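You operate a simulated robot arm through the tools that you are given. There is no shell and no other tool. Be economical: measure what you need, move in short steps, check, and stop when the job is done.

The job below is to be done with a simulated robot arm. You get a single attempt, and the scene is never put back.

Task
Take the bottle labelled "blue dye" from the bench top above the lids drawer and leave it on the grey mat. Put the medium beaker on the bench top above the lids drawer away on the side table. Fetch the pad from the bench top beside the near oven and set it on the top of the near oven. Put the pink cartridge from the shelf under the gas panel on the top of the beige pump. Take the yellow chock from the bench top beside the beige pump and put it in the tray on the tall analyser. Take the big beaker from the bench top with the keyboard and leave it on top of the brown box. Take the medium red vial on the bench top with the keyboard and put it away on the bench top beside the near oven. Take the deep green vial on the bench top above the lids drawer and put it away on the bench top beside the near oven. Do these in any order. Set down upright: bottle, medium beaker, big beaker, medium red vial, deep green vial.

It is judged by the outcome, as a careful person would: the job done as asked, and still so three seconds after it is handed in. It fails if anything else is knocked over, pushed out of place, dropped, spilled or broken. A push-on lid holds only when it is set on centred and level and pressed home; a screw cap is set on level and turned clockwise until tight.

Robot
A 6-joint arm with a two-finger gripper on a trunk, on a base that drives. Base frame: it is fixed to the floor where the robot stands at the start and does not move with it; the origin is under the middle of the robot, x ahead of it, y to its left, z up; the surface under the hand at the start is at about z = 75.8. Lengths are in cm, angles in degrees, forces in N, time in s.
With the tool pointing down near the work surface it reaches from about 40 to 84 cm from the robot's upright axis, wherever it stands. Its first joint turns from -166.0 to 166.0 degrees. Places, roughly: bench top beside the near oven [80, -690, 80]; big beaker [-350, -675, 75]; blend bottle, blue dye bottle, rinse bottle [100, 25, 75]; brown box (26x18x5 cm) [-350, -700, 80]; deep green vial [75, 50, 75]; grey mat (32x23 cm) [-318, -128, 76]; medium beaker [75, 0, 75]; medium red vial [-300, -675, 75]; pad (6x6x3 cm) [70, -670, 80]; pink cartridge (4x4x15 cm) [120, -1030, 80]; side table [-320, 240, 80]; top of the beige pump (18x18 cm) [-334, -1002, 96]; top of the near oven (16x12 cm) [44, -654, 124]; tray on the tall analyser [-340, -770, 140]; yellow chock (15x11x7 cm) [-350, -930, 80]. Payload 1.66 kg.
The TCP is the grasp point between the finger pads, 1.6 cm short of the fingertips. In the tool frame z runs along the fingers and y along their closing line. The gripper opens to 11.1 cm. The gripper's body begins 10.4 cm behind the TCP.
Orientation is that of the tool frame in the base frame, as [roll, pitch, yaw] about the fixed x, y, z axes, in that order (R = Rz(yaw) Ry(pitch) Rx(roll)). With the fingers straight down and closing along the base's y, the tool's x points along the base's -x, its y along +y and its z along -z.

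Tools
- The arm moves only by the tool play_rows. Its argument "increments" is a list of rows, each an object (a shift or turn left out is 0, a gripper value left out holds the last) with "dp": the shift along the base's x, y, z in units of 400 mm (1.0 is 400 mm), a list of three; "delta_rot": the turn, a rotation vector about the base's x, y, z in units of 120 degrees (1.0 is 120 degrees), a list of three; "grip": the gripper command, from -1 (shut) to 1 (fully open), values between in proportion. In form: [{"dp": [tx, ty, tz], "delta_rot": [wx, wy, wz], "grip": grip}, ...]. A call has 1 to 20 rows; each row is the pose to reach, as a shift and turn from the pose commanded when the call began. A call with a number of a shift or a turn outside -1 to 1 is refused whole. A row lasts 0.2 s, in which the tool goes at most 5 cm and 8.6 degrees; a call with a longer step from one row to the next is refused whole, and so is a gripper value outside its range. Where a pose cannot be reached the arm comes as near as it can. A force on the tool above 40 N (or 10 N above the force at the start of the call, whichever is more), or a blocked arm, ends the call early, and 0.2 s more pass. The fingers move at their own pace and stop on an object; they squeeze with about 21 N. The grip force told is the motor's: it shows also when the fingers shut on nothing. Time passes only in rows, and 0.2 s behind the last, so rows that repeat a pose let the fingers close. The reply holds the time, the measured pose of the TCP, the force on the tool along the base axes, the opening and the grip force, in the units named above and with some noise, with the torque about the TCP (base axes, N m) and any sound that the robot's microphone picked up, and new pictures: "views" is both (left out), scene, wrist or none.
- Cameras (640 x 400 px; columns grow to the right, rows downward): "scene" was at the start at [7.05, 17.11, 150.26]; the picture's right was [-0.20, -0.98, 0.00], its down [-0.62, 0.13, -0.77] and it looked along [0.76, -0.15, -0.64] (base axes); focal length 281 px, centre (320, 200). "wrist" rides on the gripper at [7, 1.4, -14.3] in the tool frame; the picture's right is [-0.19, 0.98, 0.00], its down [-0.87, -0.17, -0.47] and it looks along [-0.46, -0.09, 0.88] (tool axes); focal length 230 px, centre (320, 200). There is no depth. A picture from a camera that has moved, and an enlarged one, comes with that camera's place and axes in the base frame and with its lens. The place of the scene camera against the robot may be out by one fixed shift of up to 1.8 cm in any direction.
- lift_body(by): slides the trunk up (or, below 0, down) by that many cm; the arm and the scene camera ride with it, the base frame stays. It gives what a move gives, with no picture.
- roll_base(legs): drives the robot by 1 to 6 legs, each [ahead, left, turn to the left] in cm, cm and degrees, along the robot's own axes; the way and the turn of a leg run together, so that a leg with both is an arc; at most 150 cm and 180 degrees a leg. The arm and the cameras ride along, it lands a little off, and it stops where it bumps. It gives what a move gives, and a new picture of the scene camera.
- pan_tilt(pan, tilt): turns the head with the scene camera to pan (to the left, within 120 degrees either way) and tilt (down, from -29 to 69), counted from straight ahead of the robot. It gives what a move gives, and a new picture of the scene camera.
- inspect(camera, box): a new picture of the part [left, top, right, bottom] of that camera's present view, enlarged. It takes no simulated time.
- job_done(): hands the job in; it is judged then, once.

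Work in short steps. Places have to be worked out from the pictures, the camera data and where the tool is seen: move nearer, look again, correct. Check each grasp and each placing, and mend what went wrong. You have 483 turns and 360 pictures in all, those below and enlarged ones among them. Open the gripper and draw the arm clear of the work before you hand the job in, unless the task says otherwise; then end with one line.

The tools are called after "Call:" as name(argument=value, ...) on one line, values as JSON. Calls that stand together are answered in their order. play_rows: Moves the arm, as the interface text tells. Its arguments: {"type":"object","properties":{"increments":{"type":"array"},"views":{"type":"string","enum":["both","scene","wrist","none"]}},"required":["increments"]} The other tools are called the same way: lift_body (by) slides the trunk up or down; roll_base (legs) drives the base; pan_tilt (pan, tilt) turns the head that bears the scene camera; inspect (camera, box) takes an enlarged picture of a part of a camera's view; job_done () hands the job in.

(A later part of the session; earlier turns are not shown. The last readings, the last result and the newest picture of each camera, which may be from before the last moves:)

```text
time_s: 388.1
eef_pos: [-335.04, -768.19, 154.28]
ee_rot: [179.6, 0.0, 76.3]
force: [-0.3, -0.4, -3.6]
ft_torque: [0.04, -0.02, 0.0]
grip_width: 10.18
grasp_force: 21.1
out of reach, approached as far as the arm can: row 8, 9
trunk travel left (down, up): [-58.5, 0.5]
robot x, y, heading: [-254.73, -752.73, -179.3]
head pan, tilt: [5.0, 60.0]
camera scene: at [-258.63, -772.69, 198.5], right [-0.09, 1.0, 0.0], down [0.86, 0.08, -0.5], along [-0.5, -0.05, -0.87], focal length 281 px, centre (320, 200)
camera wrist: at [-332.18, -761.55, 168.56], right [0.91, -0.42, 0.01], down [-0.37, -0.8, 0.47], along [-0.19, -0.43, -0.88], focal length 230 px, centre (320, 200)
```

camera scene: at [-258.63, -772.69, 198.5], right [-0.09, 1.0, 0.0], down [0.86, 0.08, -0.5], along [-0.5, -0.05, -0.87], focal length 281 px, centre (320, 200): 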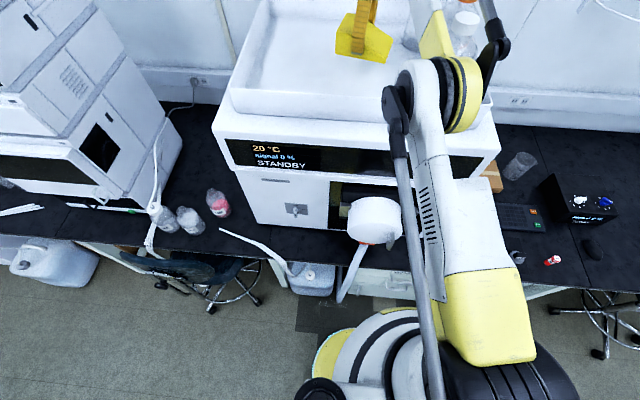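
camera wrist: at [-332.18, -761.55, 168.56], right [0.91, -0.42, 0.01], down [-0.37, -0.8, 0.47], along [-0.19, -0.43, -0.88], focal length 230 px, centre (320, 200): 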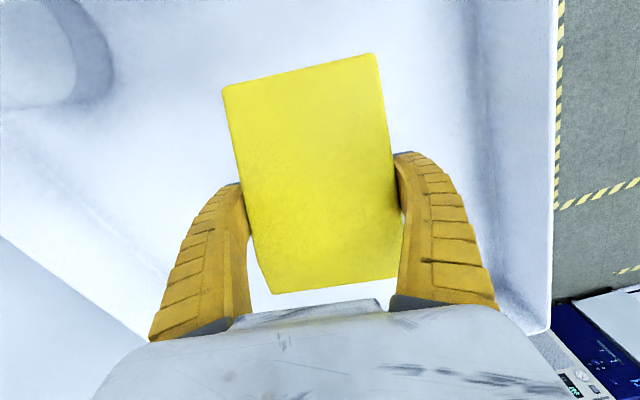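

The chock is above the tray; front rim at x ≈ -315, bottles well to the side. I'll lower it into the tray in steps.

Call:
play_rows(increments=[{"dp": [0.04, 0, -0.03]}, {"dp": [0.04, 0, -0.08]}, {"dp": [0.04, 0, -0.13]}, {"dp": [0.04, 0, -0.17]}, {"dp": [0.04, 0, -0.2]}, {"dp": [0.04, 0, -0.2]}], views="both")

```text
time_s: 389.5
eef_pos: [-333.38, -768.16, 146.34]
ee_rot: [179.5, 0.1, 76.2]
force: [0.3, -0.5, -4.3]
ft_torque: [0.06, 0.02, -0.01]
grip_width: 10.16
grasp_force: 20.9
trunk travel left (down, up): [-58.5, 0.5]
robot x, y, heading: [-254.46, -753.47, -179.5]
head pan, tilt: [5.0, 60.0]
camera scene: at [-258.46, -772.66, 198.51], right [-0.09, 1.0, 0.0], down [0.86, 0.08, -0.5], along [-0.5, -0.05, -0.87], focal length 281 px, centre (320, 200)
camera wrist: at [-330.43, -761.52, 160.64], right [0.91, -0.42, 0.01], down [-0.37, -0.8, 0.47], along [-0.19, -0.43, -0.88], focal length 230 px, centre (320, 200)
```

scene: 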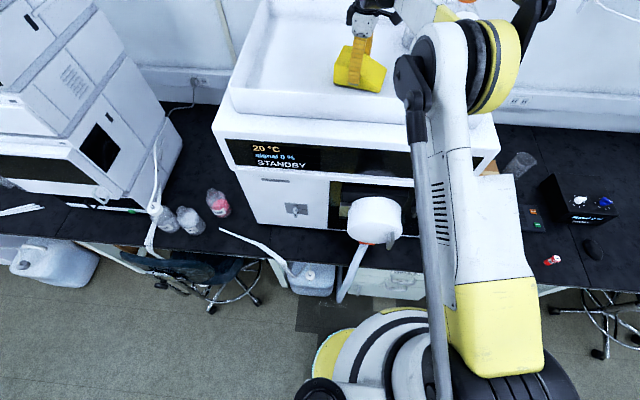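
wrist: 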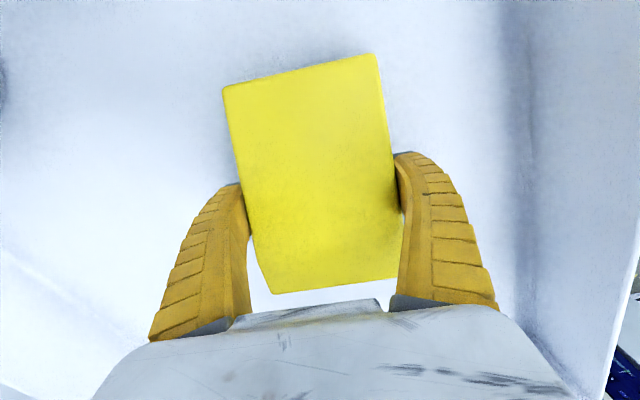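

Going down in small steps for contact.

Call:
play_rows(increments=[{"dp": [0, 0, -0.01]}, {"dp": [0, 0, -0.02]}, {"dp": [0, 0, -0.03]}, {"dp": [0, 0, -0.04]}, {"dp": [0, 0, -0.04]}], views="none")

Call:
play_rows(increments=[{"dp": [0, 0, -0.01]}, {"dp": [0, 0, -0.02]}, {"dp": [0, 0, -0.02]}], views="none")

```text
time_s: 390.7
eef_pos: [-333.35, -767.96, 144.89]
ee_rot: [179.7, 0.0, 76.2]
force: [-11.7, 1.7, 28.4]
ft_torque: [0.15, 0.75, 0.05]
grip_width: 10.23
grasp_force: 20.9
trunk travel left (down, up): [-58.5, 0.5]
robot x, y, heading: [-254.89, -752.91, -179.4]
head pan, tilt: [5.0, 60.0]
```

```text
time_s: 391.5
eef_pos: [-333.34, -767.84, 144.07]
ee_rot: [179.6, 0.1, 76.2]
force: [-10.8, 0.9, 32.4]
ft_torque: [0.11, 0.6, 0.09]
grip_width: 10.33
grasp_force: 21.1
trunk travel left (down, up): [-58.5, 0.5]
robot x, y, heading: [-254.86, -753.11, -179.6]
head pan, tilt: [5.0, 60.0]
```

It's resting on the tray floor. I'll ease up, open fully and rise.

Call:
play_rows(increments=[{"dp": [0, 0, 0.02]}, {"dp": [0, 0, 0.022], "grip": 1}, {"dp": [0, 0, 0.022]}, {"dp": [0, 0, 0.022]}, {"dp": [0, 0, 0.05]}, {"dp": [0, 0, 0.09]}, {"dp": [0, 0, 0.14]}, {"dp": [0, 0, 0.2]}, {"dp": [0, 0, 0.26]}, {"dp": [0.05, 0, 0.32]}, {"dp": [0.1, 0, 0.33]}])

```text
time_s: 393.9
eef_pos: [-329.6, -768.11, 157.32]
ee_rot: [179.4, 0.0, 76.2]
force: [-0.2, -0.4, -1.0]
ft_torque: [0.02, 0.03, 0.03]
grip_width: 11.1
grasp_force: 0.0
trunk travel left (down, up): [-58.5, 0.5]
robot x, y, heading: [-254.69, -752.64, -179.5]
head pan, tilt: [5.0, 60.0]
camera scene: at [-258.42, -772.65, 198.51], right [-0.09, 1.0, 0.0], down [0.86, 0.08, -0.5], along [-0.5, -0.05, -0.87], focal length 281 px, centre (320, 200)
camera wrist: at [-326.5, -761.59, 171.56], right [0.91, -0.42, 0.01], down [-0.37, -0.8, 0.47], along [-0.19, -0.43, -0.88], focal length 230 px, centre (320, 200)
```

scene: 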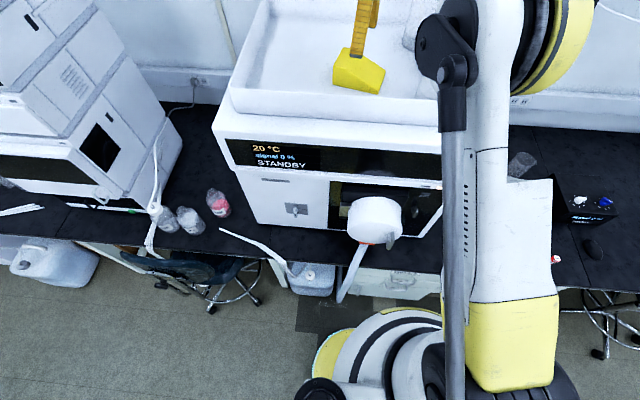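
wrist: 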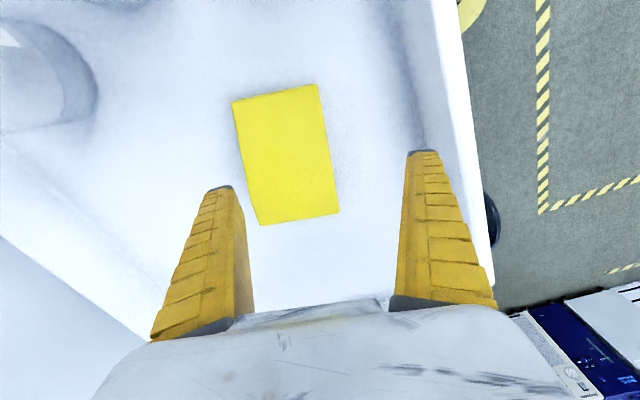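

The chock lies in the tray. I'll draw the arm back with the hand turned square again, back out and lower the trunk for the keyboard bench.

Call:
play_rows(increments=[{"dp": [0.08, 0, 0]}, {"dp": [0.18, 0, 0]}, {"dp": [0.28, 0.01, 0], "delta_rot": [0, 0, -0.05]}, {"dp": [0.38, 0.02, 0], "delta_rot": [0, 0, -0.12]}, {"dp": [0.48, 0.04, 0], "delta_rot": [0, 0, -0.19]}, {"dp": [0.55, 0.08, 0], "delta_rot": [0, 0, -0.26]}, {"dp": [0.55, 0.14, 0], "delta_rot": [0, 0, -0.33]}, {"dp": [0.55, 0.2, 0], "delta_rot": [0, 0, -0.4]}, {"dp": [0.55, 0.26, 0], "delta_rot": [0, 0, -0.47]}, {"dp": [0.55, 0.32, 0], "delta_rot": [0, 0, -0.54]}, {"dp": [0.55, 0.36, 0], "delta_rot": [0, 0, -0.6]}, {"dp": [0.55, 0.37, 0], "delta_rot": [0, 0, -0.633]}], views="none")

Call:
roll_base(legs=[[-45, 0, 0], [0, -66, 0]])

Call:
lift_body(by=-40)

Call:
pan_tilt(pan=5, tilt=40)

```text
time_s: 396.5
eef_pos: [-307.41, -753.31, 157.19]
ee_rot: [179.5, 0.0, 0.1]
force: [-0.4, -0.2, 0.2]
ft_torque: [-0.02, 0.04, 0.03]
grip_width: 11.09
grasp_force: 0.0
trunk travel left (down, up): [-58.5, 0.5]
robot x, y, heading: [-254.28, -753.23, -179.7]
head pan, tilt: [5.0, 60.0]
```

```text
time_s: 402.4
eef_pos: [-262.94, -687.25, 157.22]
ee_rot: [179.5, 0.0, 0.2]
force: [0.0, -0.5, -1.4]
ft_torque: [0.0, 0.01, 0.02]
grip_width: 11.1
grasp_force: 0.1
trunk travel left (down, up): [-58.5, 0.5]
robot x, y, heading: [-210.33, -686.81, -179.6]
head pan, tilt: [5.0, 60.0]
camera scene: at [-214.03, -706.61, 198.51], right [-0.09, 1.0, 0.0], down [0.86, 0.08, -0.5], along [-0.5, -0.05, -0.87], focal length 281 px, centre (320, 200)
```

scene: 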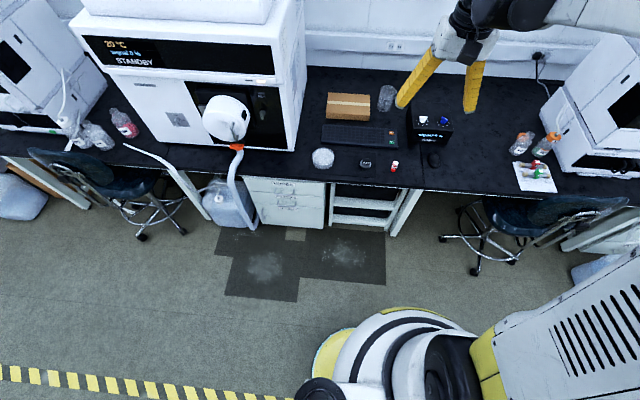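

```text
time_s: 406.3
eef_pos: [-263.03, -687.25, 117.32]
ee_rot: [179.5, 0.0, 0.3]
force: [-0.3, 0.3, 0.2]
ft_torque: [0.01, -0.01, 0.02]
grip_width: 11.1
grasp_force: 0.0
trunk travel left (down, up): [-18.5, 40.5]
robot x, y, heading: [-210.06, -686.83, -179.8]
head pan, tilt: [5.0, 60.0]
```

```text
time_s: 407.1
eef_pos: [-262.89, -687.3, 117.19]
ee_rot: [179.5, 0.0, 0.3]
force: [-0.4, -0.1, 0.0]
ft_torque: [-0.03, -0.03, -0.02]
grip_width: 11.09
grasp_force: 0.1
trunk travel left (down, up): [-18.5, 40.5]
robot x, y, heading: [-210.48, -686.88, -179.6]
head pan, tilt: [5.0, 40.0]
camera scene: at [-215.86, -706.79, 161.17], right [-0.09, 1.0, 0.0], down [0.64, 0.06, -0.77], along [-0.76, -0.07, -0.64], focal length 281 px, centre (320, 200)
```

scene: 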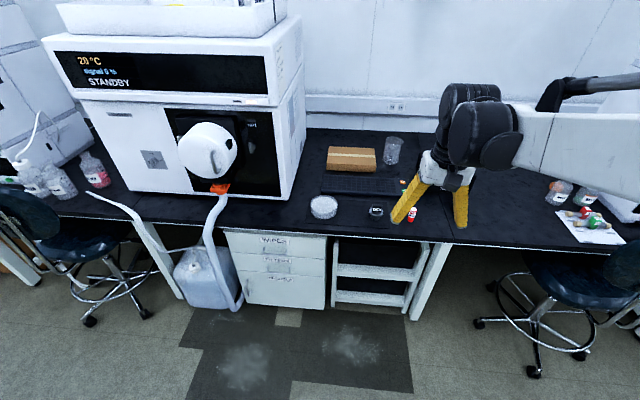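

Zooming in on the keyboard bench for the box, beaker and red vial.

Call:
inspect(camera="scene", box=[290, 120, 470, 240])

```text
3.33 times, centred on (380, 180) of scene
camera zoom: at [-215.86, -706.79, 161.17], right [-0.09, 1.0, 0.0], down [0.64, 0.06, -0.77], along [-0.76, -0.07, -0.64], focal length 935 px, centre (120, 267)
```

zoom: 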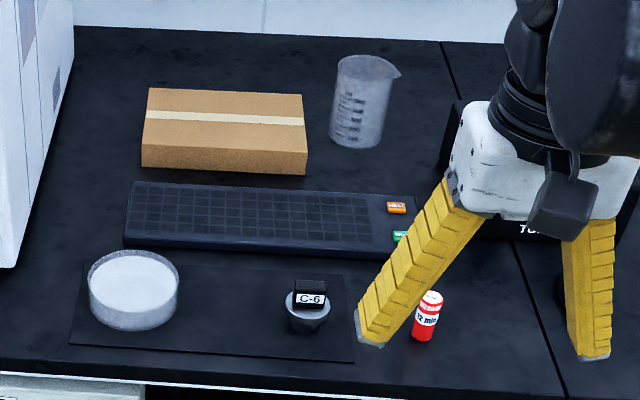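

The beaker (≈10 cm wide, 14 tall) is near (-354, -679), the box top centre near (-350, -701), the red vial near (-307, -675). I'll drive closer, lower the trunk, and tilt the hand 30° forward to gain reach.

Call:
roll_base(legs=[[54, 0, 0]])

Call:
lift_body(by=-9)

Call:
play_rows(increments=[{"dp": [0, 0.03, 0], "delta_rot": [0, 0.065, 0]}, {"dp": [0, 0.06, 0], "delta_rot": [0, 0.13, 0]}, {"dp": [0, 0.09, 0], "delta_rot": [0, 0.19, 0]}, {"dp": [0, 0.12, 0], "delta_rot": [0, 0.25, 0]}, {"dp": [-0.1, 0.15, 0], "delta_rot": [0, 0.25, 0]}, {"dp": [-0.2, 0.17, 0], "delta_rot": [0, 0.25, 0]}, {"dp": [-0.3, 0.19, 0], "delta_rot": [0, 0.25, 0]}, {"dp": [-0.3, 0.19, 0], "delta_rot": [0, 0.25, 0]}])

```text
time_s: 410.2
eef_pos: [-316.49, -687.7, 117.13]
ee_rot: [179.5, 0.1, 0.5]
force: [-0.8, 0.2, -0.8]
ft_torque: [-0.01, 0.01, 0.04]
grip_width: 11.11
grasp_force: 0.1
trunk travel left (down, up): [-18.5, 40.5]
robot x, y, heading: [-263.51, -687.38, -179.5]
head pan, tilt: [5.0, 40.0]
camera scene: at [-269.48, -707.22, 161.18], right [-0.1, 1.0, 0.0], down [0.64, 0.06, -0.77], along [-0.76, -0.07, -0.64], focal length 281 px, centre (320, 200)
```

scene: 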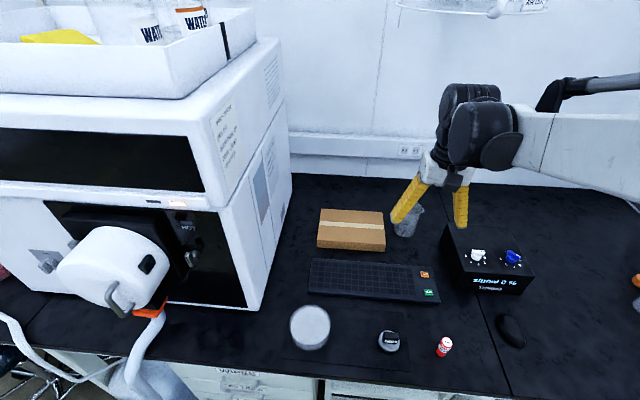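

```text
time_s: 411.5
eef_pos: [-316.56, -687.82, 108.21]
ee_rot: [179.4, 0.0, 0.4]
force: [0.3, -0.5, 0.4]
ft_torque: [0.01, 0.0, 0.0]
grip_width: 11.1
grasp_force: 0.0
trunk travel left (down, up): [-9.5, 49.5]
robot x, y, heading: [-263.48, -686.92, -179.5]
head pan, tilt: [5.0, 40.0]
```

```text
time_s: 413.3
eef_pos: [-328.65, -680.0, 108.09]
ee_rot: [179.6, 30.0, 0.4]
force: [0.5, 0.0, 0.1]
ft_torque: [0.02, 0.0, -0.01]
grip_width: 11.1
grasp_force: 0.1
trunk travel left (down, up): [-9.5, 49.5]
robot x, y, heading: [-263.93, -687.16, -179.6]
head pan, tilt: [5.0, 40.0]
camera scene: at [-269.45, -707.22, 152.18], right [-0.1, 1.0, 0.0], down [0.64, 0.06, -0.77], along [-0.76, -0.07, -0.64], focal length 281 px, centre (320, 200)
camera wrist: at [-315.34, -681.21, 117.03], right [-0.15, -0.98, 0.1], down [-0.52, 0.17, 0.84], along [-0.84, 0.08, -0.53], focal length 230 px, centre (320, 200)
```

scene: 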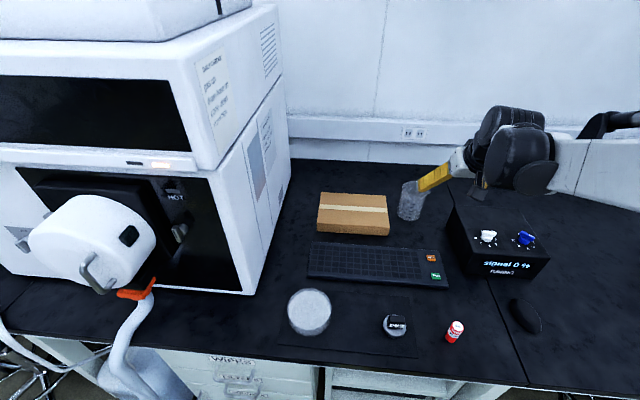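
wrist: 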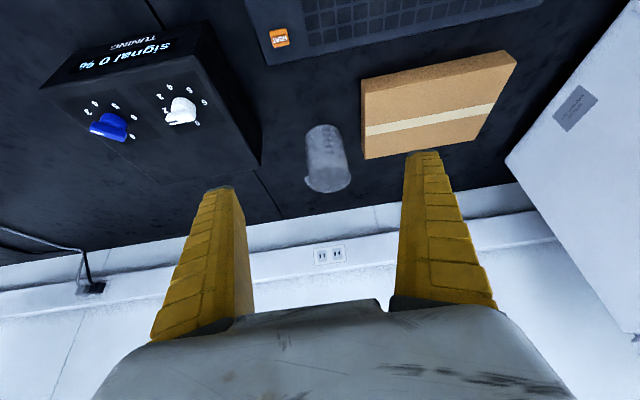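

The beaker is centred at about (-353.8, -679.8), rim at z ≈ 88. I'll come in along the tilted tool direction, stopping just above it.

Call:
play_rows(increments=[{"dp": [-0.08, 0.003, -0.05]}, {"dp": [-0.16, 0.005, -0.1]}, {"dp": [-0.24, 0.005, -0.15]}, {"dp": [-0.32, 0.005, -0.21]}, {"dp": [-0.4, 0.005, -0.27]}, {"dp": [-0.44, 0.005, -0.315]}, {"dp": [-0.44, 0.005, -0.315]}])

```text
time_s: 414.9
eef_pos: [-346.24, -680.01, 95.47]
ee_rot: [179.7, 30.0, 0.4]
force: [-0.8, 0.7, -0.3]
ft_torque: [0.01, -0.02, 0.0]
grip_width: 11.07
grasp_force: 0.0
trunk travel left (down, up): [-9.5, 49.5]
robot x, y, heading: [-263.43, -687.56, -179.4]
head pan, tilt: [5.0, 40.0]
camera scene: at [-269.43, -707.22, 152.18], right [-0.1, 1.0, 0.0], down [0.64, 0.06, -0.77], along [-0.76, -0.07, -0.64], focal length 281 px, centre (320, 200)
camera wrist: at [-332.9, -681.1, 104.43], right [-0.15, -0.98, 0.1], down [-0.52, 0.17, 0.84], along [-0.84, 0.08, -0.53], focal length 230 px, centre (320, 200)
```

scene: 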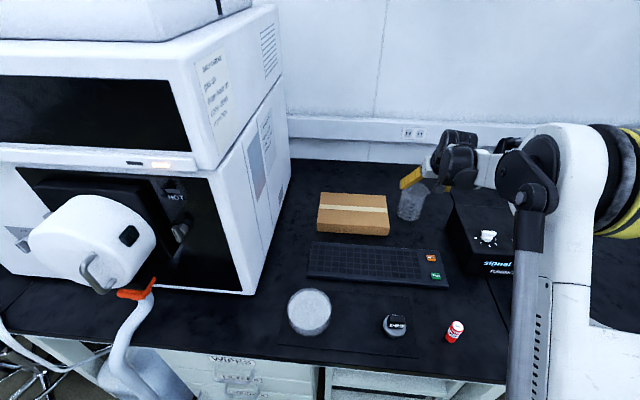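
wrist: 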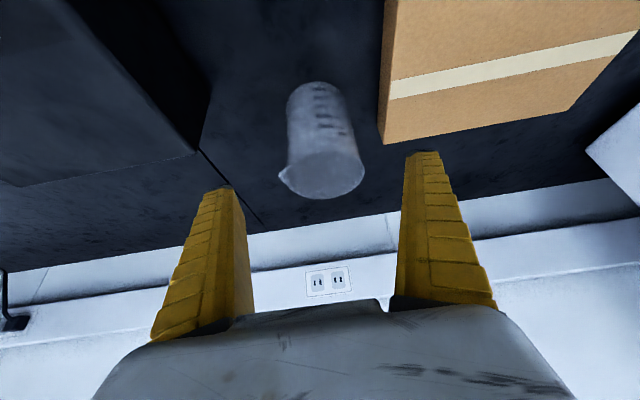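

The beaker measures ~8.3 cm across, centred at about (-353.6, -680.2). I'll slide in along the tool axis to z = 82.5 and close.

Call:
play_rows(increments=[{"dp": [-0.04, -0.005, -0.07]}, {"dp": [-0.08, -0.005, -0.14]}, {"dp": [-0.12, -0.005, -0.21]}, {"dp": [-0.16, -0.005, -0.28]}, {"dp": [-0.185, -0.005, -0.325]}, {"dp": [-0.185, -0.005, -0.325]}], views="wrist")

```text
time_s: 416.3
eef_pos: [-353.7, -680.24, 82.69]
ee_rot: [179.7, 30.1, 0.4]
force: [-0.1, 0.2, -0.2]
ft_torque: [-0.01, 0.0, 0.0]
grip_width: 11.06
grasp_force: 0.1
trunk travel left (down, up): [-9.5, 49.5]
robot x, y, heading: [-264.1, -687.37, -179.7]
head pan, tilt: [5.0, 40.0]
camera wrist: at [-340.31, -681.31, 91.47], right [-0.15, -0.98, 0.1], down [-0.52, 0.17, 0.84], along [-0.84, 0.08, -0.53], focal length 230 px, centre (320, 200)
```

wrist: 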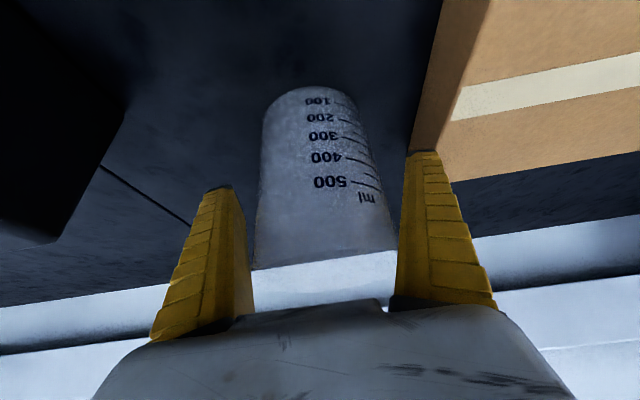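

The beaker sits between the fingers. I'll close and lift slowly.

Call:
play_rows(increments=[{"dp": [0, 0, 0], "grip": -1}, {"dp": [0, 0, 0]}, {"dp": [0, 0, 0]}, {"dp": [0, 0, 0]}, {"dp": [0, 0, 0]}, {"dp": [0, 0, 0.01]}, {"dp": [0, 0, 0.025]}, {"dp": [0, 0, 0.045]}, {"dp": [0, 0, 0.065]}], views="wrist")

```text
time_s: 418.3
eef_pos: [-353.51, -680.14, 85.22]
ee_rot: [179.7, 30.1, 0.3]
force: [-0.8, -0.3, -1.5]
ft_torque: [-0.02, -0.03, 0.01]
grip_width: 9.02
grasp_force: 21.7
trunk travel left (down, up): [-9.5, 49.5]
robot x, y, heading: [-263.71, -687.38, -179.5]
head pan, tilt: [5.0, 40.0]
camera wrist: at [-340.23, -681.28, 94.12], right [-0.15, -0.98, 0.1], down [-0.52, 0.17, 0.84], along [-0.84, 0.08, -0.53], focal length 230 px, centre (320, 200)
```

wrist: 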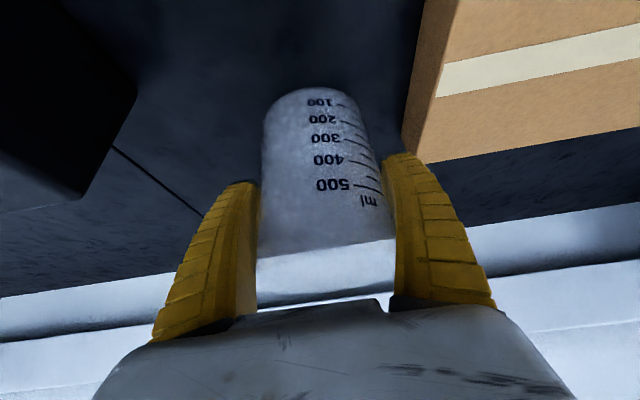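

Held at 9.0 cm and rising. I'll lift clear, shift over the brown box and look.

Call:
play_rows(increments=[{"dp": [0, 0, 0.04]}, {"dp": [0, 0, 0.1]}, {"dp": [0, 0, 0.17]}, {"dp": [0, 0, 0.23]}, {"dp": [0.01, -0.03, 0.25]}, {"dp": [0.02, -0.09, 0.25]}, {"dp": [0.04, -0.16, 0.25]}, {"dp": [0.05, -0.24, 0.25]}, {"dp": [0.06, -0.32, 0.25]}, {"dp": [0.08, -0.4, 0.25]}, {"dp": [0.09, -0.47, 0.25]}, {"dp": [0.09, -0.52, 0.25]}, {"dp": [0.09, -0.525, 0.25]}, {"dp": [0.09, -0.525, 0.25]}])

```text
time_s: 421.3
eef_pos: [-350.02, -700.98, 95.26]
ee_rot: [179.7, 29.9, 0.3]
force: [-0.3, -0.8, -2.6]
ft_torque: [0.01, -0.04, -0.03]
grip_width: 9.02
grasp_force: 20.9
trunk travel left (down, up): [-9.5, 49.5]
robot x, y, heading: [-264.2, -687.43, -179.5]
head pan, tilt: [5.0, 40.0]
camera scene: at [-269.45, -707.22, 152.18], right [-0.1, 1.0, 0.0], down [0.64, 0.06, -0.77], along [-0.76, -0.07, -0.64], focal length 281 px, centre (320, 200)
camera wrist: at [-336.7, -702.23, 104.12], right [-0.15, -0.98, 0.1], down [-0.52, 0.17, 0.84], along [-0.84, 0.08, -0.53], focal length 230 px, centre (320, 200)
```

scene: 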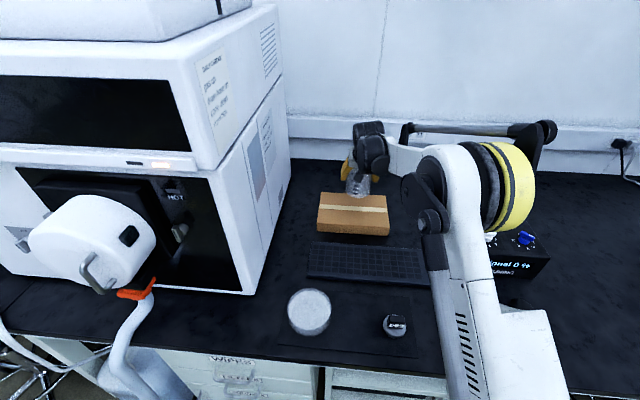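
wrist: 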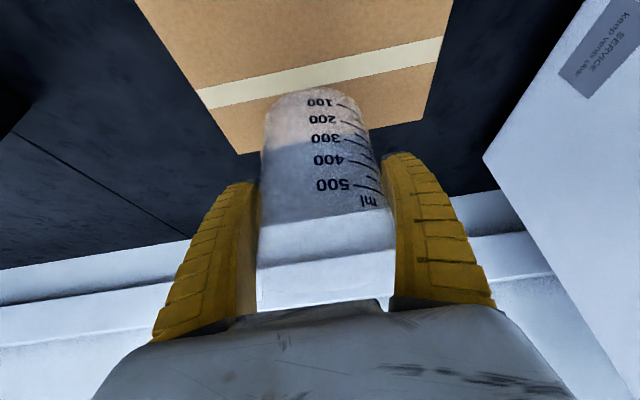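

The box top spans x -340 to -358, y -690 to -714. I'll centre on (-349, -702) and lower slowly.

Call:
play_rows(increments=[{"dp": [0.025, -0.025, 0]}, {"dp": [0.025, -0.025, -0.04]}, {"dp": [0.025, -0.025, -0.08]}, {"dp": [0.025, -0.025, -0.12]}, {"dp": [0.025, -0.025, -0.15]}, {"dp": [0.025, -0.025, -0.165]}, {"dp": [0.025, -0.025, -0.165]}], views="scene")

Call:
play_rows(increments=[{"dp": [0, 0, -0.006]}, {"dp": [0, 0, -0.012]}, {"dp": [0, 0, -0.018]}, {"dp": [0, 0, -0.018]}], views="none")

```text
time_s: 422.9
eef_pos: [-348.86, -702.19, 88.54]
ee_rot: [179.7, 30.0, 0.4]
force: [1.5, -0.2, -2.2]
ft_torque: [0.02, -0.02, -0.04]
grip_width: 9.02
grasp_force: 21.4
trunk travel left (down, up): [-9.5, 49.5]
robot x, y, heading: [-263.77, -687.74, -179.0]
head pan, tilt: [5.0, 40.0]
camera scene: at [-269.45, -707.23, 152.18], right [-0.1, 1.0, 0.0], down [0.64, 0.06, -0.77], along [-0.76, -0.07, -0.64], focal length 281 px, centre (320, 200)
```

scene: 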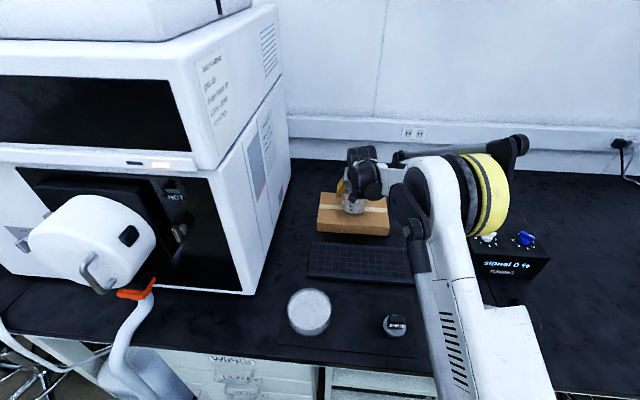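

```text
time_s: 423.9
eef_pos: [-348.93, -702.14, 87.93]
ee_rot: [179.6, 30.0, 0.4]
force: [0.3, 0.2, -1.4]
ft_torque: [0.02, -0.01, -0.03]
grip_width: 9.03
grasp_force: 21.1
trunk travel left (down, up): [-9.5, 49.5]
robot x, y, heading: [-263.79, -687.35, -179.4]
head pan, tilt: [5.0, 40.0]
```

Call:
play_rows(increments=[{"dp": [0, 0, -0.006]}, {"dp": [0, 0, -0.012]}, {"dp": [0, 0, -0.018]}, {"dp": [0, 0, -0.018]}], views="none")

```text
time_s: 424.9
eef_pos: [-348.87, -702.23, 87.14]
ee_rot: [179.8, 30.1, 0.4]
force: [-0.8, 0.2, -1.9]
ft_torque: [0.02, -0.04, 0.02]
grip_width: 9.02
grasp_force: 21.0
trunk travel left (down, up): [-9.5, 49.5]
robot x, y, heading: [-263.7, -686.9, -179.6]
head pan, tilt: [5.0, 40.0]
```

Call:
play_rows(increments=[{"dp": [0, 0, -0.006]}, {"dp": [0, 0, -0.012]}, {"dp": [0, 0, -0.018]}, {"dp": [0, 0, -0.018]}], views="none")

```text
time_s: 425.9
eef_pos: [-348.82, -702.35, 86.52]
ee_rot: [179.7, 30.1, 0.4]
force: [0.2, -2.9, 13.5]
ft_torque: [-0.01, 0.17, 0.0]
grip_width: 9.06
grasp_force: 20.9
trunk travel left (down, up): [-9.5, 49.5]
robot x, y, heading: [-263.84, -687.26, -179.6]
head pan, tilt: [5.0, 40.0]
```

Contact at 86.5. I'll ease, open fully, and withdraw up along the tool axis.

Call:
play_rows(increments=[{"dp": [0, 0, 0.004]}, {"dp": [0, 0, 0.004], "grip": 1}, {"dp": [0, 0, 0.004]}, {"dp": [0, 0, 0.004]}, {"dp": [0.015, 0, 0.03]}, {"dp": [0.045, 0, 0.08]}, {"dp": [0.09, 0, 0.16]}, {"dp": [0.14, 0, 0.25]}, {"dp": [0.19, 0, 0.34]}, {"dp": [0.24, 0, 0.42]}, {"dp": [0.34, 0, 0.46]}, {"dp": [0.44, 0, 0.46]}])

```text
time_s: 428.5
eef_pos: [-331.26, -702.11, 104.94]
ee_rot: [179.6, 30.1, 0.5]
force: [0.1, 0.1, -0.4]
ft_torque: [0.0, 0.01, -0.05]
grip_width: 11.06
grasp_force: 0.1
trunk travel left (down, up): [-9.5, 49.5]
robot x, y, heading: [-263.71, -687.35, -179.7]
head pan, tilt: [5.0, 40.0]
camera scene: at [-269.35, -707.21, 152.19], right [-0.1, 1.0, 0.0], down [0.64, 0.06, -0.77], along [-0.76, -0.07, -0.64], focal length 281 px, centre (320, 200)
camera wrist: at [-317.94, -703.24, 113.79], right [-0.15, -0.98, 0.1], down [-0.52, 0.17, 0.84], along [-0.84, 0.08, -0.53], focal length 230 px, centre (320, 200)
```

scene: 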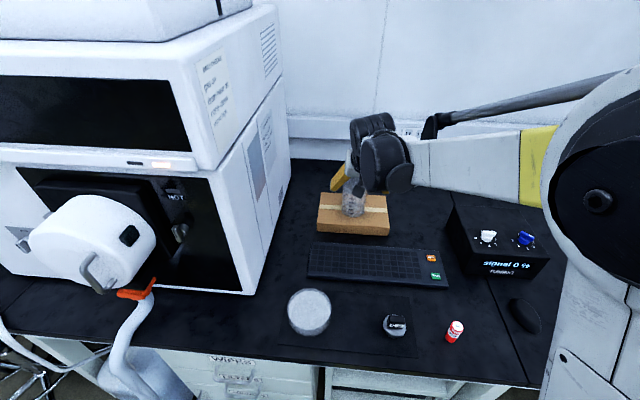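
wrist: 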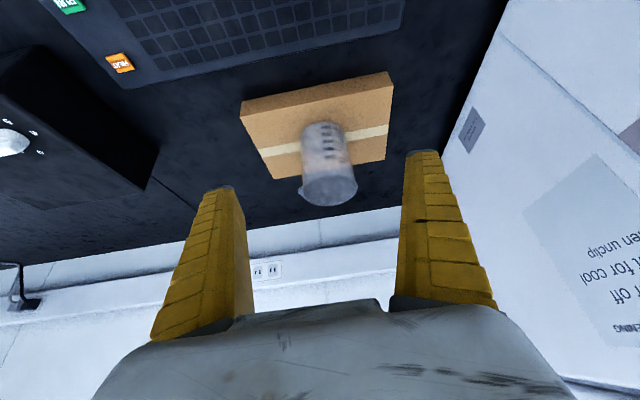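

The big beaker stands on the brown box. Now the red vial near (-307, -675): I'll bring the hand back upright above it.

Call:
play_rows(increments=[{"dp": [0.06, 0.06, 0], "delta_rot": [0, -0.05, 0], "grip": 0}, {"dp": [0.12, 0.13, 0], "delta_rot": [0, -0.11, 0]}, {"dp": [0.18, 0.2, 0], "delta_rot": [0, -0.17, 0]}, {"dp": [0.24, 0.27, 0], "delta_rot": [0, -0.23, 0]}, {"dp": [0.3, 0.35, 0], "delta_rot": [0, -0.25, 0]}, {"dp": [0.36, 0.43, 0], "delta_rot": [0, -0.25, 0]}, {"dp": [0.42, 0.51, 0], "delta_rot": [0, -0.25, 0]}, {"dp": [0.5, 0.57, 0], "delta_rot": [0, -0.25, 0]}, {"dp": [0.55, 0.63, -0.05], "delta_rot": [0, -0.25, 0]}, {"dp": [0.55, 0.66, -0.12], "delta_rot": [0, -0.25, 0]}, {"dp": [0.55, 0.66, -0.12], "delta_rot": [0, -0.25, 0]}])

```text
time_s: 430.9
eef_pos: [-309.26, -675.78, 99.99]
ee_rot: [179.5, 0.0, 0.4]
force: [-0.7, 0.2, 0.0]
ft_torque: [0.01, -0.01, -0.04]
grip_width: 5.77
grasp_force: 1.2
trunk travel left (down, up): [-9.5, 49.5]
robot x, y, heading: [-263.59, -687.2, -179.7]
head pan, tilt: [5.0, 40.0]
camera scene: at [-269.43, -707.23, 152.18], right [-0.1, 1.0, 0.0], down [0.64, 0.06, -0.77], along [-0.76, -0.07, -0.64], focal length 281 px, centre (320, 200)
camera wrist: at [-302.19, -676.97, 114.3], right [-0.18, -0.98, 0.01], down [-0.87, 0.17, 0.47], along [-0.46, 0.08, -0.88], focal length 230 px, centre (320, 200)
```

scene: 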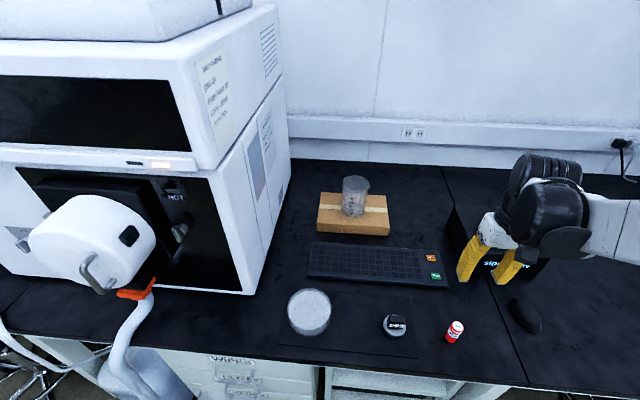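
wrist: 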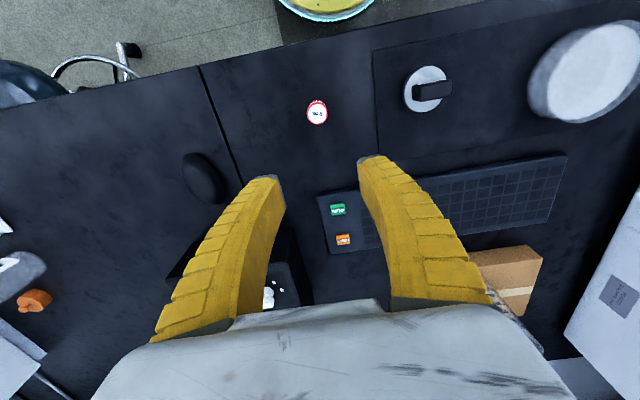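

The vial is at about (-306.2, -676.1). I'll move over it, go down to z = 86 and check alignment and label.

Call:
play_rows(increments=[{"dp": [0.078, -0.008, 0]}, {"dp": [0.078, -0.008, -0.1]}, {"dp": [0.078, -0.008, -0.2]}, {"dp": [0.078, -0.008, -0.3]}, {"dp": [0.078, -0.008, -0.35]}, {"dp": [0.078, -0.008, -0.35]}], views="none")

Call:
inspect(camera="wrist", box=[160, 60, 480, 260])

Call:
inspect(camera="scene", box=[425, 310, 485, 350])

```text
time_s: 432.3
eef_pos: [-306.14, -675.99, 86.06]
ee_rot: [179.5, -0.1, 0.5]
force: [0.0, -0.3, -0.7]
ft_torque: [-0.01, -0.04, 0.0]
grip_width: 5.75
grasp_force: 1.7
trunk travel left (down, up): [-9.5, 49.5]
robot x, y, heading: [-263.75, -687.33, -179.6]
head pan, tilt: [5.0, 40.0]
```

```text
2.00 times, centred on (320, 160) of wrist
camera zoom: at [-299.06, -677.17, 100.35], right [-0.18, -0.98, 0.01], down [-0.87, 0.17, 0.47], along [-0.46, 0.08, -0.88], focal length 460 px, centre (320, 280)
```

zoom: 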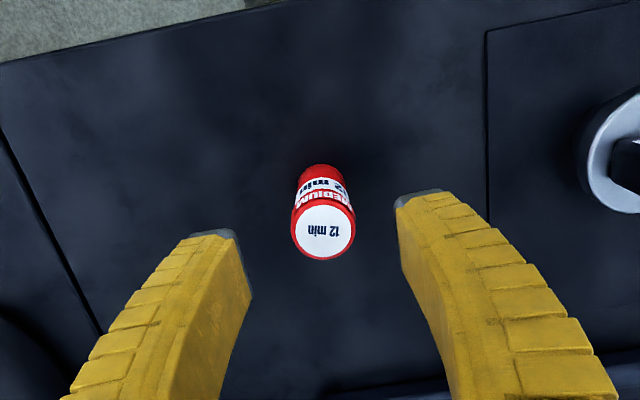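

```text
10.00 times, centred on (455, 330) of scene
camera zoom: at [-269.42, -707.23, 152.18], right [-0.1, 1.0, 0.0], down [0.64, 0.06, -0.77], along [-0.76, -0.07, -0.64], focal length 2806 px, centre (-1030, -1100)
```

zoom: 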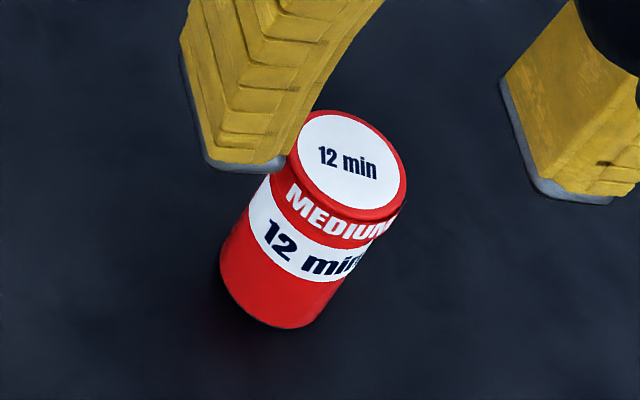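

"MEDIUM" is confirmed and the hand is aligned. I'll lower to z = 78.2, close and lift.

Call:
play_rows(increments=[{"dp": [-0.008, 0, -0.08]}, {"dp": [-0.008, 0, -0.15]}, {"dp": [-0.008, 0, -0.196]}, {"dp": [-0.008, 0, -0.196]}, {"dp": [-0.008, 0, -0.196], "grip": -1}, {"dp": [-0.008, 0, -0.196]}, {"dp": [-0.008, 0, -0.196]}, {"dp": [-0.008, 0, -0.196]}, {"dp": [-0.008, 0, -0.18]}, {"dp": [-0.008, 0, -0.15]}, {"dp": [-0.008, 0, -0.11]}, {"dp": [-0.008, 0, -0.05]}, {"dp": [-0.008, 0, 0.03]}, {"dp": [-0.008, 0, 0.12]}, {"dp": [-0.008, 0, 0.22]}, {"dp": [-0.008, 0, 0.32]}, {"dp": [-0.008, 0, 0.4]}], views="wrist")

```text
time_s: 435.9
eef_pos: [-306.57, -676.01, 102.07]
ee_rot: [179.5, 0.0, 0.4]
force: [0.6, -0.2, 0.2]
ft_torque: [-0.02, -0.01, -0.03]
grip_width: 2.02
grasp_force: 21.2
out of reach, approached as far as the arm can: row 3, 4, 5, 6, 7, 8, 9
trunk travel left (down, up): [-9.5, 49.5]
robot x, y, heading: [-263.55, -687.34, -179.5]
head pan, tilt: [5.0, 40.0]
camera wrist: at [-299.48, -677.16, 116.43], right [-0.18, -0.98, 0.01], down [-0.87, 0.17, 0.47], along [-0.46, 0.08, -0.88], focal length 230 px, centre (320, 200)
```

wrist: 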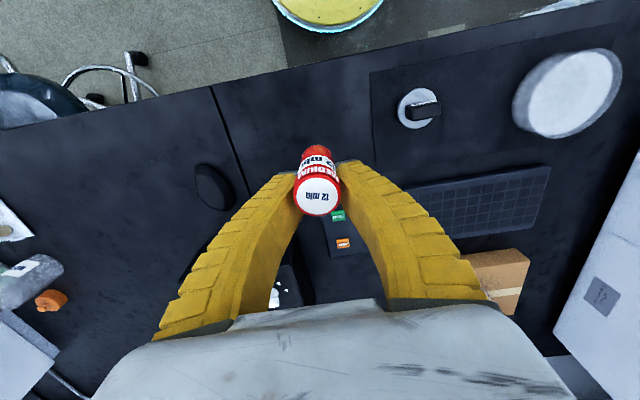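

The red vial is held. I'll back out, turn round, and drive across to the near-oven bench, stopping short.

Call:
roll_base(legs=[[-95, 0, 0], [0, 0, 180], [100, 0, 0]])

Call:
pan_tilt(pan=0, tilt=40)

```text
time_s: 453.0
eef_pos: [-25.78, -695.71, 102.05]
ee_rot: [179.5, 0.0, -179.0]
force: [-0.1, 0.1, -0.1]
ft_torque: [0.03, 0.03, 0.01]
grip_width: 1.94
grasp_force: 21.2
trunk travel left (down, up): [-9.5, 49.5]
robot x, y, heading: [-68.32, -684.75, 1.4]
head pan, tilt: [5.0, 40.0]
camera scene: at [-61.82, -665.26, 152.18], right [0.1, -0.99, 0.0], down [-0.64, -0.07, -0.77], along [0.76, 0.08, -0.64], focal length 281 px, centre (320, 200)
```

scene: 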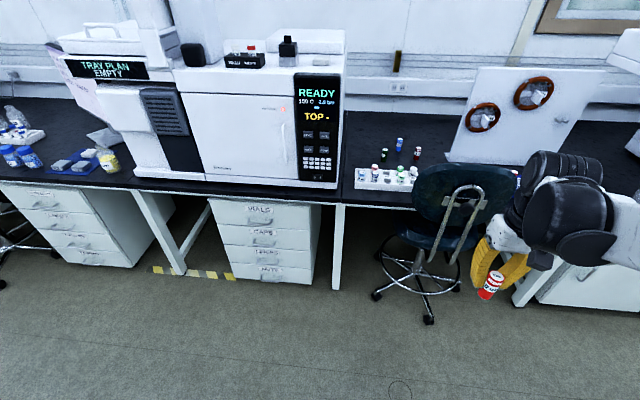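

```text
time_s: 453.7
eef_pos: [-25.78, -695.75, 102.02]
ee_rot: [179.4, 0.0, -179.2]
force: [-0.5, 0.7, 0.9]
ft_torque: [-0.01, 0.02, -0.01]
grip_width: 1.92
grasp_force: 20.8
trunk travel left (down, up): [-9.5, 49.5]
robot x, y, heading: [-68.38, -684.91, 1.0]
head pan, tilt: [0.0, 40.0]
camera scene: at [-61.79, -665.99, 152.18], right [0.02, -1.0, 0.0], down [-0.64, -0.01, -0.77], along [0.77, 0.01, -0.64], focal length 281 px, centre (320, 200)
```

scene: 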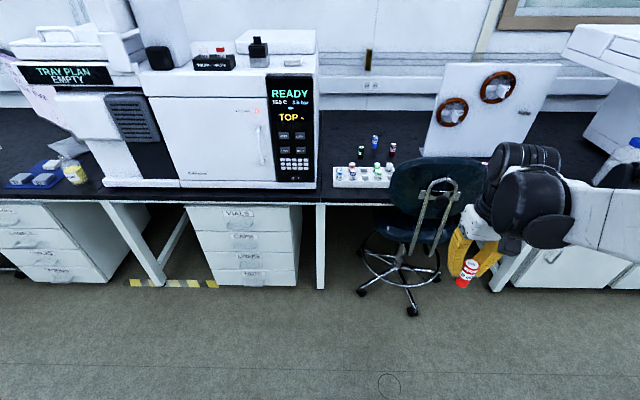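

I'll swing the hand to y ≈ -683 first so it passes left of the chair, then drive to the same spot as before.

Call:
play_rows(increments=[{"dp": [0.03, 0.06, 0]}, {"dp": [0.06, 0.13, 0]}, {"dp": [0.09, 0.2, 0]}, {"dp": [0.11, 0.27, 0]}, {"dp": [0.12, 0.31, 0]}, {"dp": [0.12, 0.31, 0]}], views="none")

Call:
roll_base(legs=[[63, 2.5, -1]])

Call:
inspect(camera="wrist", box=[0, 0, 640, 400])

```text
time_s: 455.1
eef_pos: [-20.95, -683.32, 102.15]
ee_rot: [179.4, -0.1, -179.1]
force: [0.3, 0.5, -0.6]
ft_torque: [0.03, 0.0, -0.01]
grip_width: 1.96
grasp_force: 20.8
trunk travel left (down, up): [-9.5, 49.5]
robot x, y, heading: [-68.81, -685.03, 0.9]
head pan, tilt: [0.0, 40.0]
```

```text
time_s: 458.6
eef_pos: [41.65, -680.8, 102.11]
ee_rot: [179.5, 0.1, -179.8]
force: [-0.4, 0.7, -0.5]
ft_torque: [-0.01, 0.0, -0.03]
grip_width: 1.92
grasp_force: 21.1
trunk travel left (down, up): [-9.5, 49.5]
robot x, y, heading: [-6.11, -681.72, 0.5]
head pan, tilt: [0.0, 40.0]
camera scene: at [1.07, -662.86, 152.18], right [0.01, -1.0, 0.0], down [-0.64, 0.0, -0.77], along [0.77, 0.0, -0.64], focal length 281 px, centre (320, 200)
```

scene: 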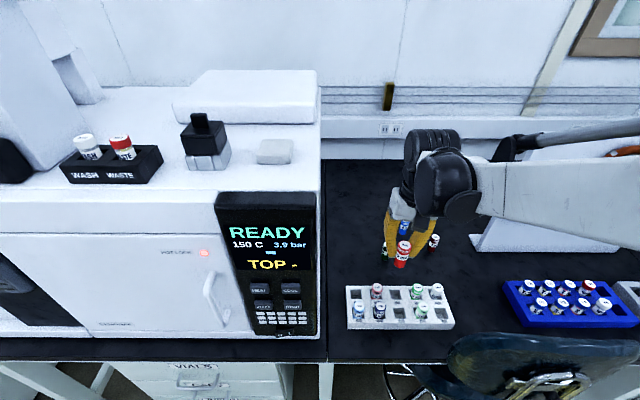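

```text
1.00 times, centred on (320, 200) of wrist (not enlarged: the box is as wide or as high as the picture)
camera zoom: at [34.77, -679.45, 116.34], right [0.19, 0.98, 0.01], down [0.87, -0.17, 0.47], along [0.46, -0.08, -0.88], focal length 230 px, centre (320, 200)
```

zoom: 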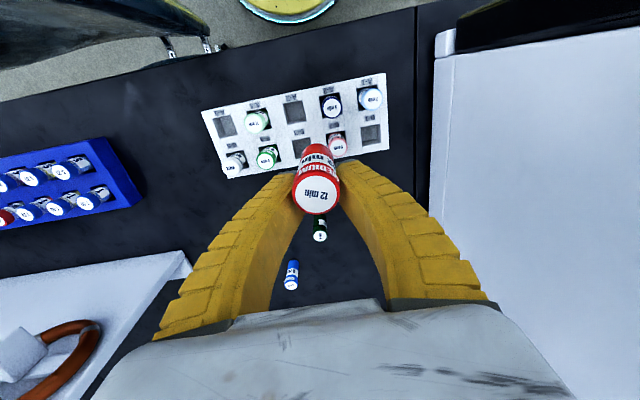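

I'll set the red vial at about (68, -675), where the pad was, well clear of the green and blue vials: move above and descend to z = 83.

Call:
play_rows(increments=[{"dp": [0.1, 0.02, 0]}, {"dp": [0.2, 0.05, 0]}, {"dp": [0.3, 0.08, 0]}, {"dp": [0.4, 0.1, 0]}, {"dp": [0.5, 0.12, 0]}, {"dp": [0.6, 0.14, 0]}, {"dp": [0.66, 0.145, -0.04]}, {"dp": [0.66, 0.145, -0.12]}, {"dp": [0.66, 0.145, -0.22]}, {"dp": [0.66, 0.145, -0.32]}, {"dp": [0.66, 0.145, -0.42]}, {"dp": [0.66, 0.145, -0.48]}, {"dp": [0.66, 0.145, -0.48]}])

```text
time_s: 461.4
eef_pos: [68.09, -674.94, 82.83]
ee_rot: [179.5, -0.1, -179.8]
force: [-0.6, 0.3, -0.3]
ft_torque: [0.02, -0.02, 0.04]
grip_width: 1.92
grasp_force: 21.3
trunk travel left (down, up): [-9.5, 49.5]
robot x, y, heading: [-6.14, -681.75, 0.2]
head pan, tilt: [0.0, 40.0]
camera scene: at [1.05, -662.86, 152.18], right [0.01, -1.0, 0.0], down [-0.64, 0.0, -0.77], along [0.77, 0.0, -0.64], focal length 281 px, centre (320, 200)
camera wrist: at [61.25, -673.66, 97.16], right [0.19, 0.98, 0.01], down [0.87, -0.17, 0.47], along [0.46, -0.08, -0.88], focal length 230 px, centre (320, 200)
```

scene: 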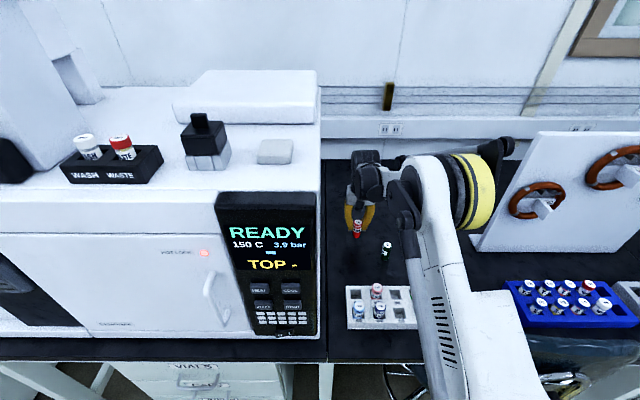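
wrist: 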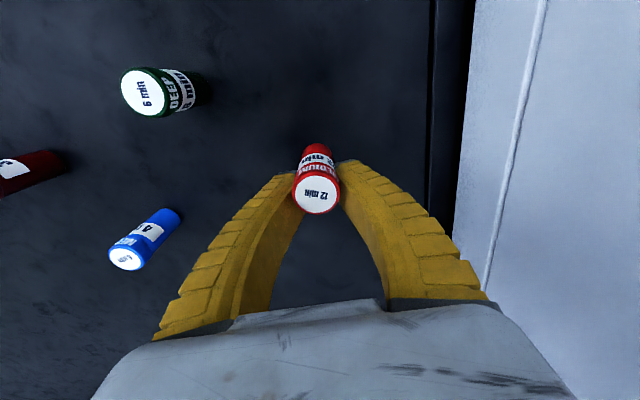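

Clear. Lowering in small steps to contact.

Call:
play_rows(increments=[{"dp": [0, 0, -0.03]}, {"dp": [0, 0, -0.05]}, {"dp": [0, 0, -0.065]}, {"dp": [0, 0, -0.075]}, {"dp": [0, 0, -0.075]}], views="none")

Call:
play_rows(increments=[{"dp": [0, 0, -0.006]}, {"dp": [0, 0, -0.012]}, {"dp": [0, 0, -0.012]}], views="none")

```text
time_s: 462.6
eef_pos: [68.05, -674.99, 79.82]
ee_rot: [179.5, -0.1, -179.8]
force: [-0.9, -0.5, -1.4]
ft_torque: [-0.03, 0.01, -0.01]
grip_width: 1.91
grasp_force: 21.0
trunk travel left (down, up): [-9.5, 49.5]
robot x, y, heading: [-5.79, -681.48, 0.1]
head pan, tilt: [0.0, 40.0]
```

```text
time_s: 463.4
eef_pos: [68.0, -674.93, 79.53]
ee_rot: [179.5, -0.1, -179.8]
force: [0.1, 0.0, 6.0]
ft_torque: [-0.06, 0.12, -0.01]
grip_width: 2.08
grasp_force: 20.9
trunk travel left (down, up): [-9.5, 49.5]
robot x, y, heading: [-6.2, -681.42, 0.2]
head pan, tilt: [0.0, 40.0]
```

Contact. A touch more to seat it flat, then release and rise.

Call:
play_rows(increments=[{"dp": [0, 0, -0.005]}, {"dp": [0, 0, -0.005]}, {"dp": [0, 0, 0.0], "grip": -0.3}, {"dp": [0, 0, 0.0]}, {"dp": [0, 0, 0.0]}, {"dp": [0, 0, 0.05]}, {"dp": [0, 0, 0.12]}, {"dp": [0, 0, 0.22]}, {"dp": [0, 0, 0.32]}, {"dp": [0, 0, 0.42]}, {"dp": [0, 0, 0.5], "grip": 0.5}, {"dp": [-0.12, -0.03, 0.5]}, {"dp": [-0.24, -0.06, 0.5]}, {"dp": [-0.36, -0.09, 0.5]}, {"dp": [-0.48, -0.12, 0.5]}, {"dp": [-0.6, -0.14, 0.5]}])

```text
time_s: 466.8
eef_pos: [44.11, -680.61, 99.31]
ee_rot: [179.5, 0.0, -179.8]
force: [-0.5, 0.3, 0.4]
ft_torque: [-0.01, -0.03, -0.02]
grip_width: 8.44
grasp_force: 1.2
trunk travel left (down, up): [-9.5, 49.5]
robot x, y, heading: [-6.06, -681.5, 0.4]
head pan, tilt: [0.0, 40.0]
camera scene: at [0.97, -662.86, 152.19], right [0.01, -1.0, 0.0], down [-0.64, 0.0, -0.77], along [0.77, 0.0, -0.64], focal length 281 px, centre (320, 200)
camera wrist: at [37.13, -679.34, 113.66], right [0.19, 0.98, 0.01], down [0.87, -0.17, 0.47], along [0.46, -0.08, -0.88], focal length 230 px, centre (320, 200)
```

scene: 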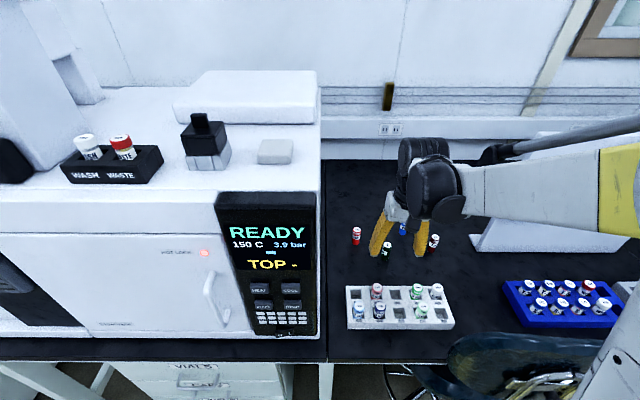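
wrist: 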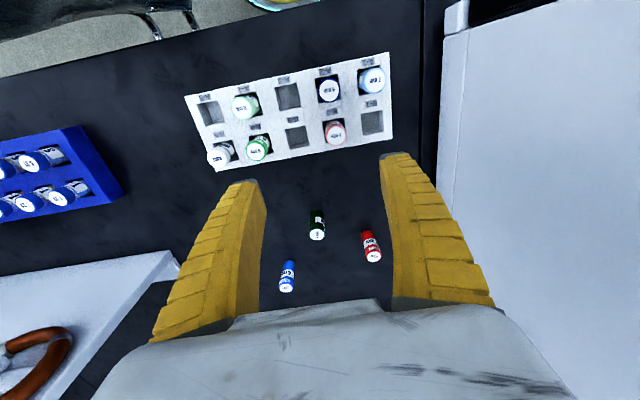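

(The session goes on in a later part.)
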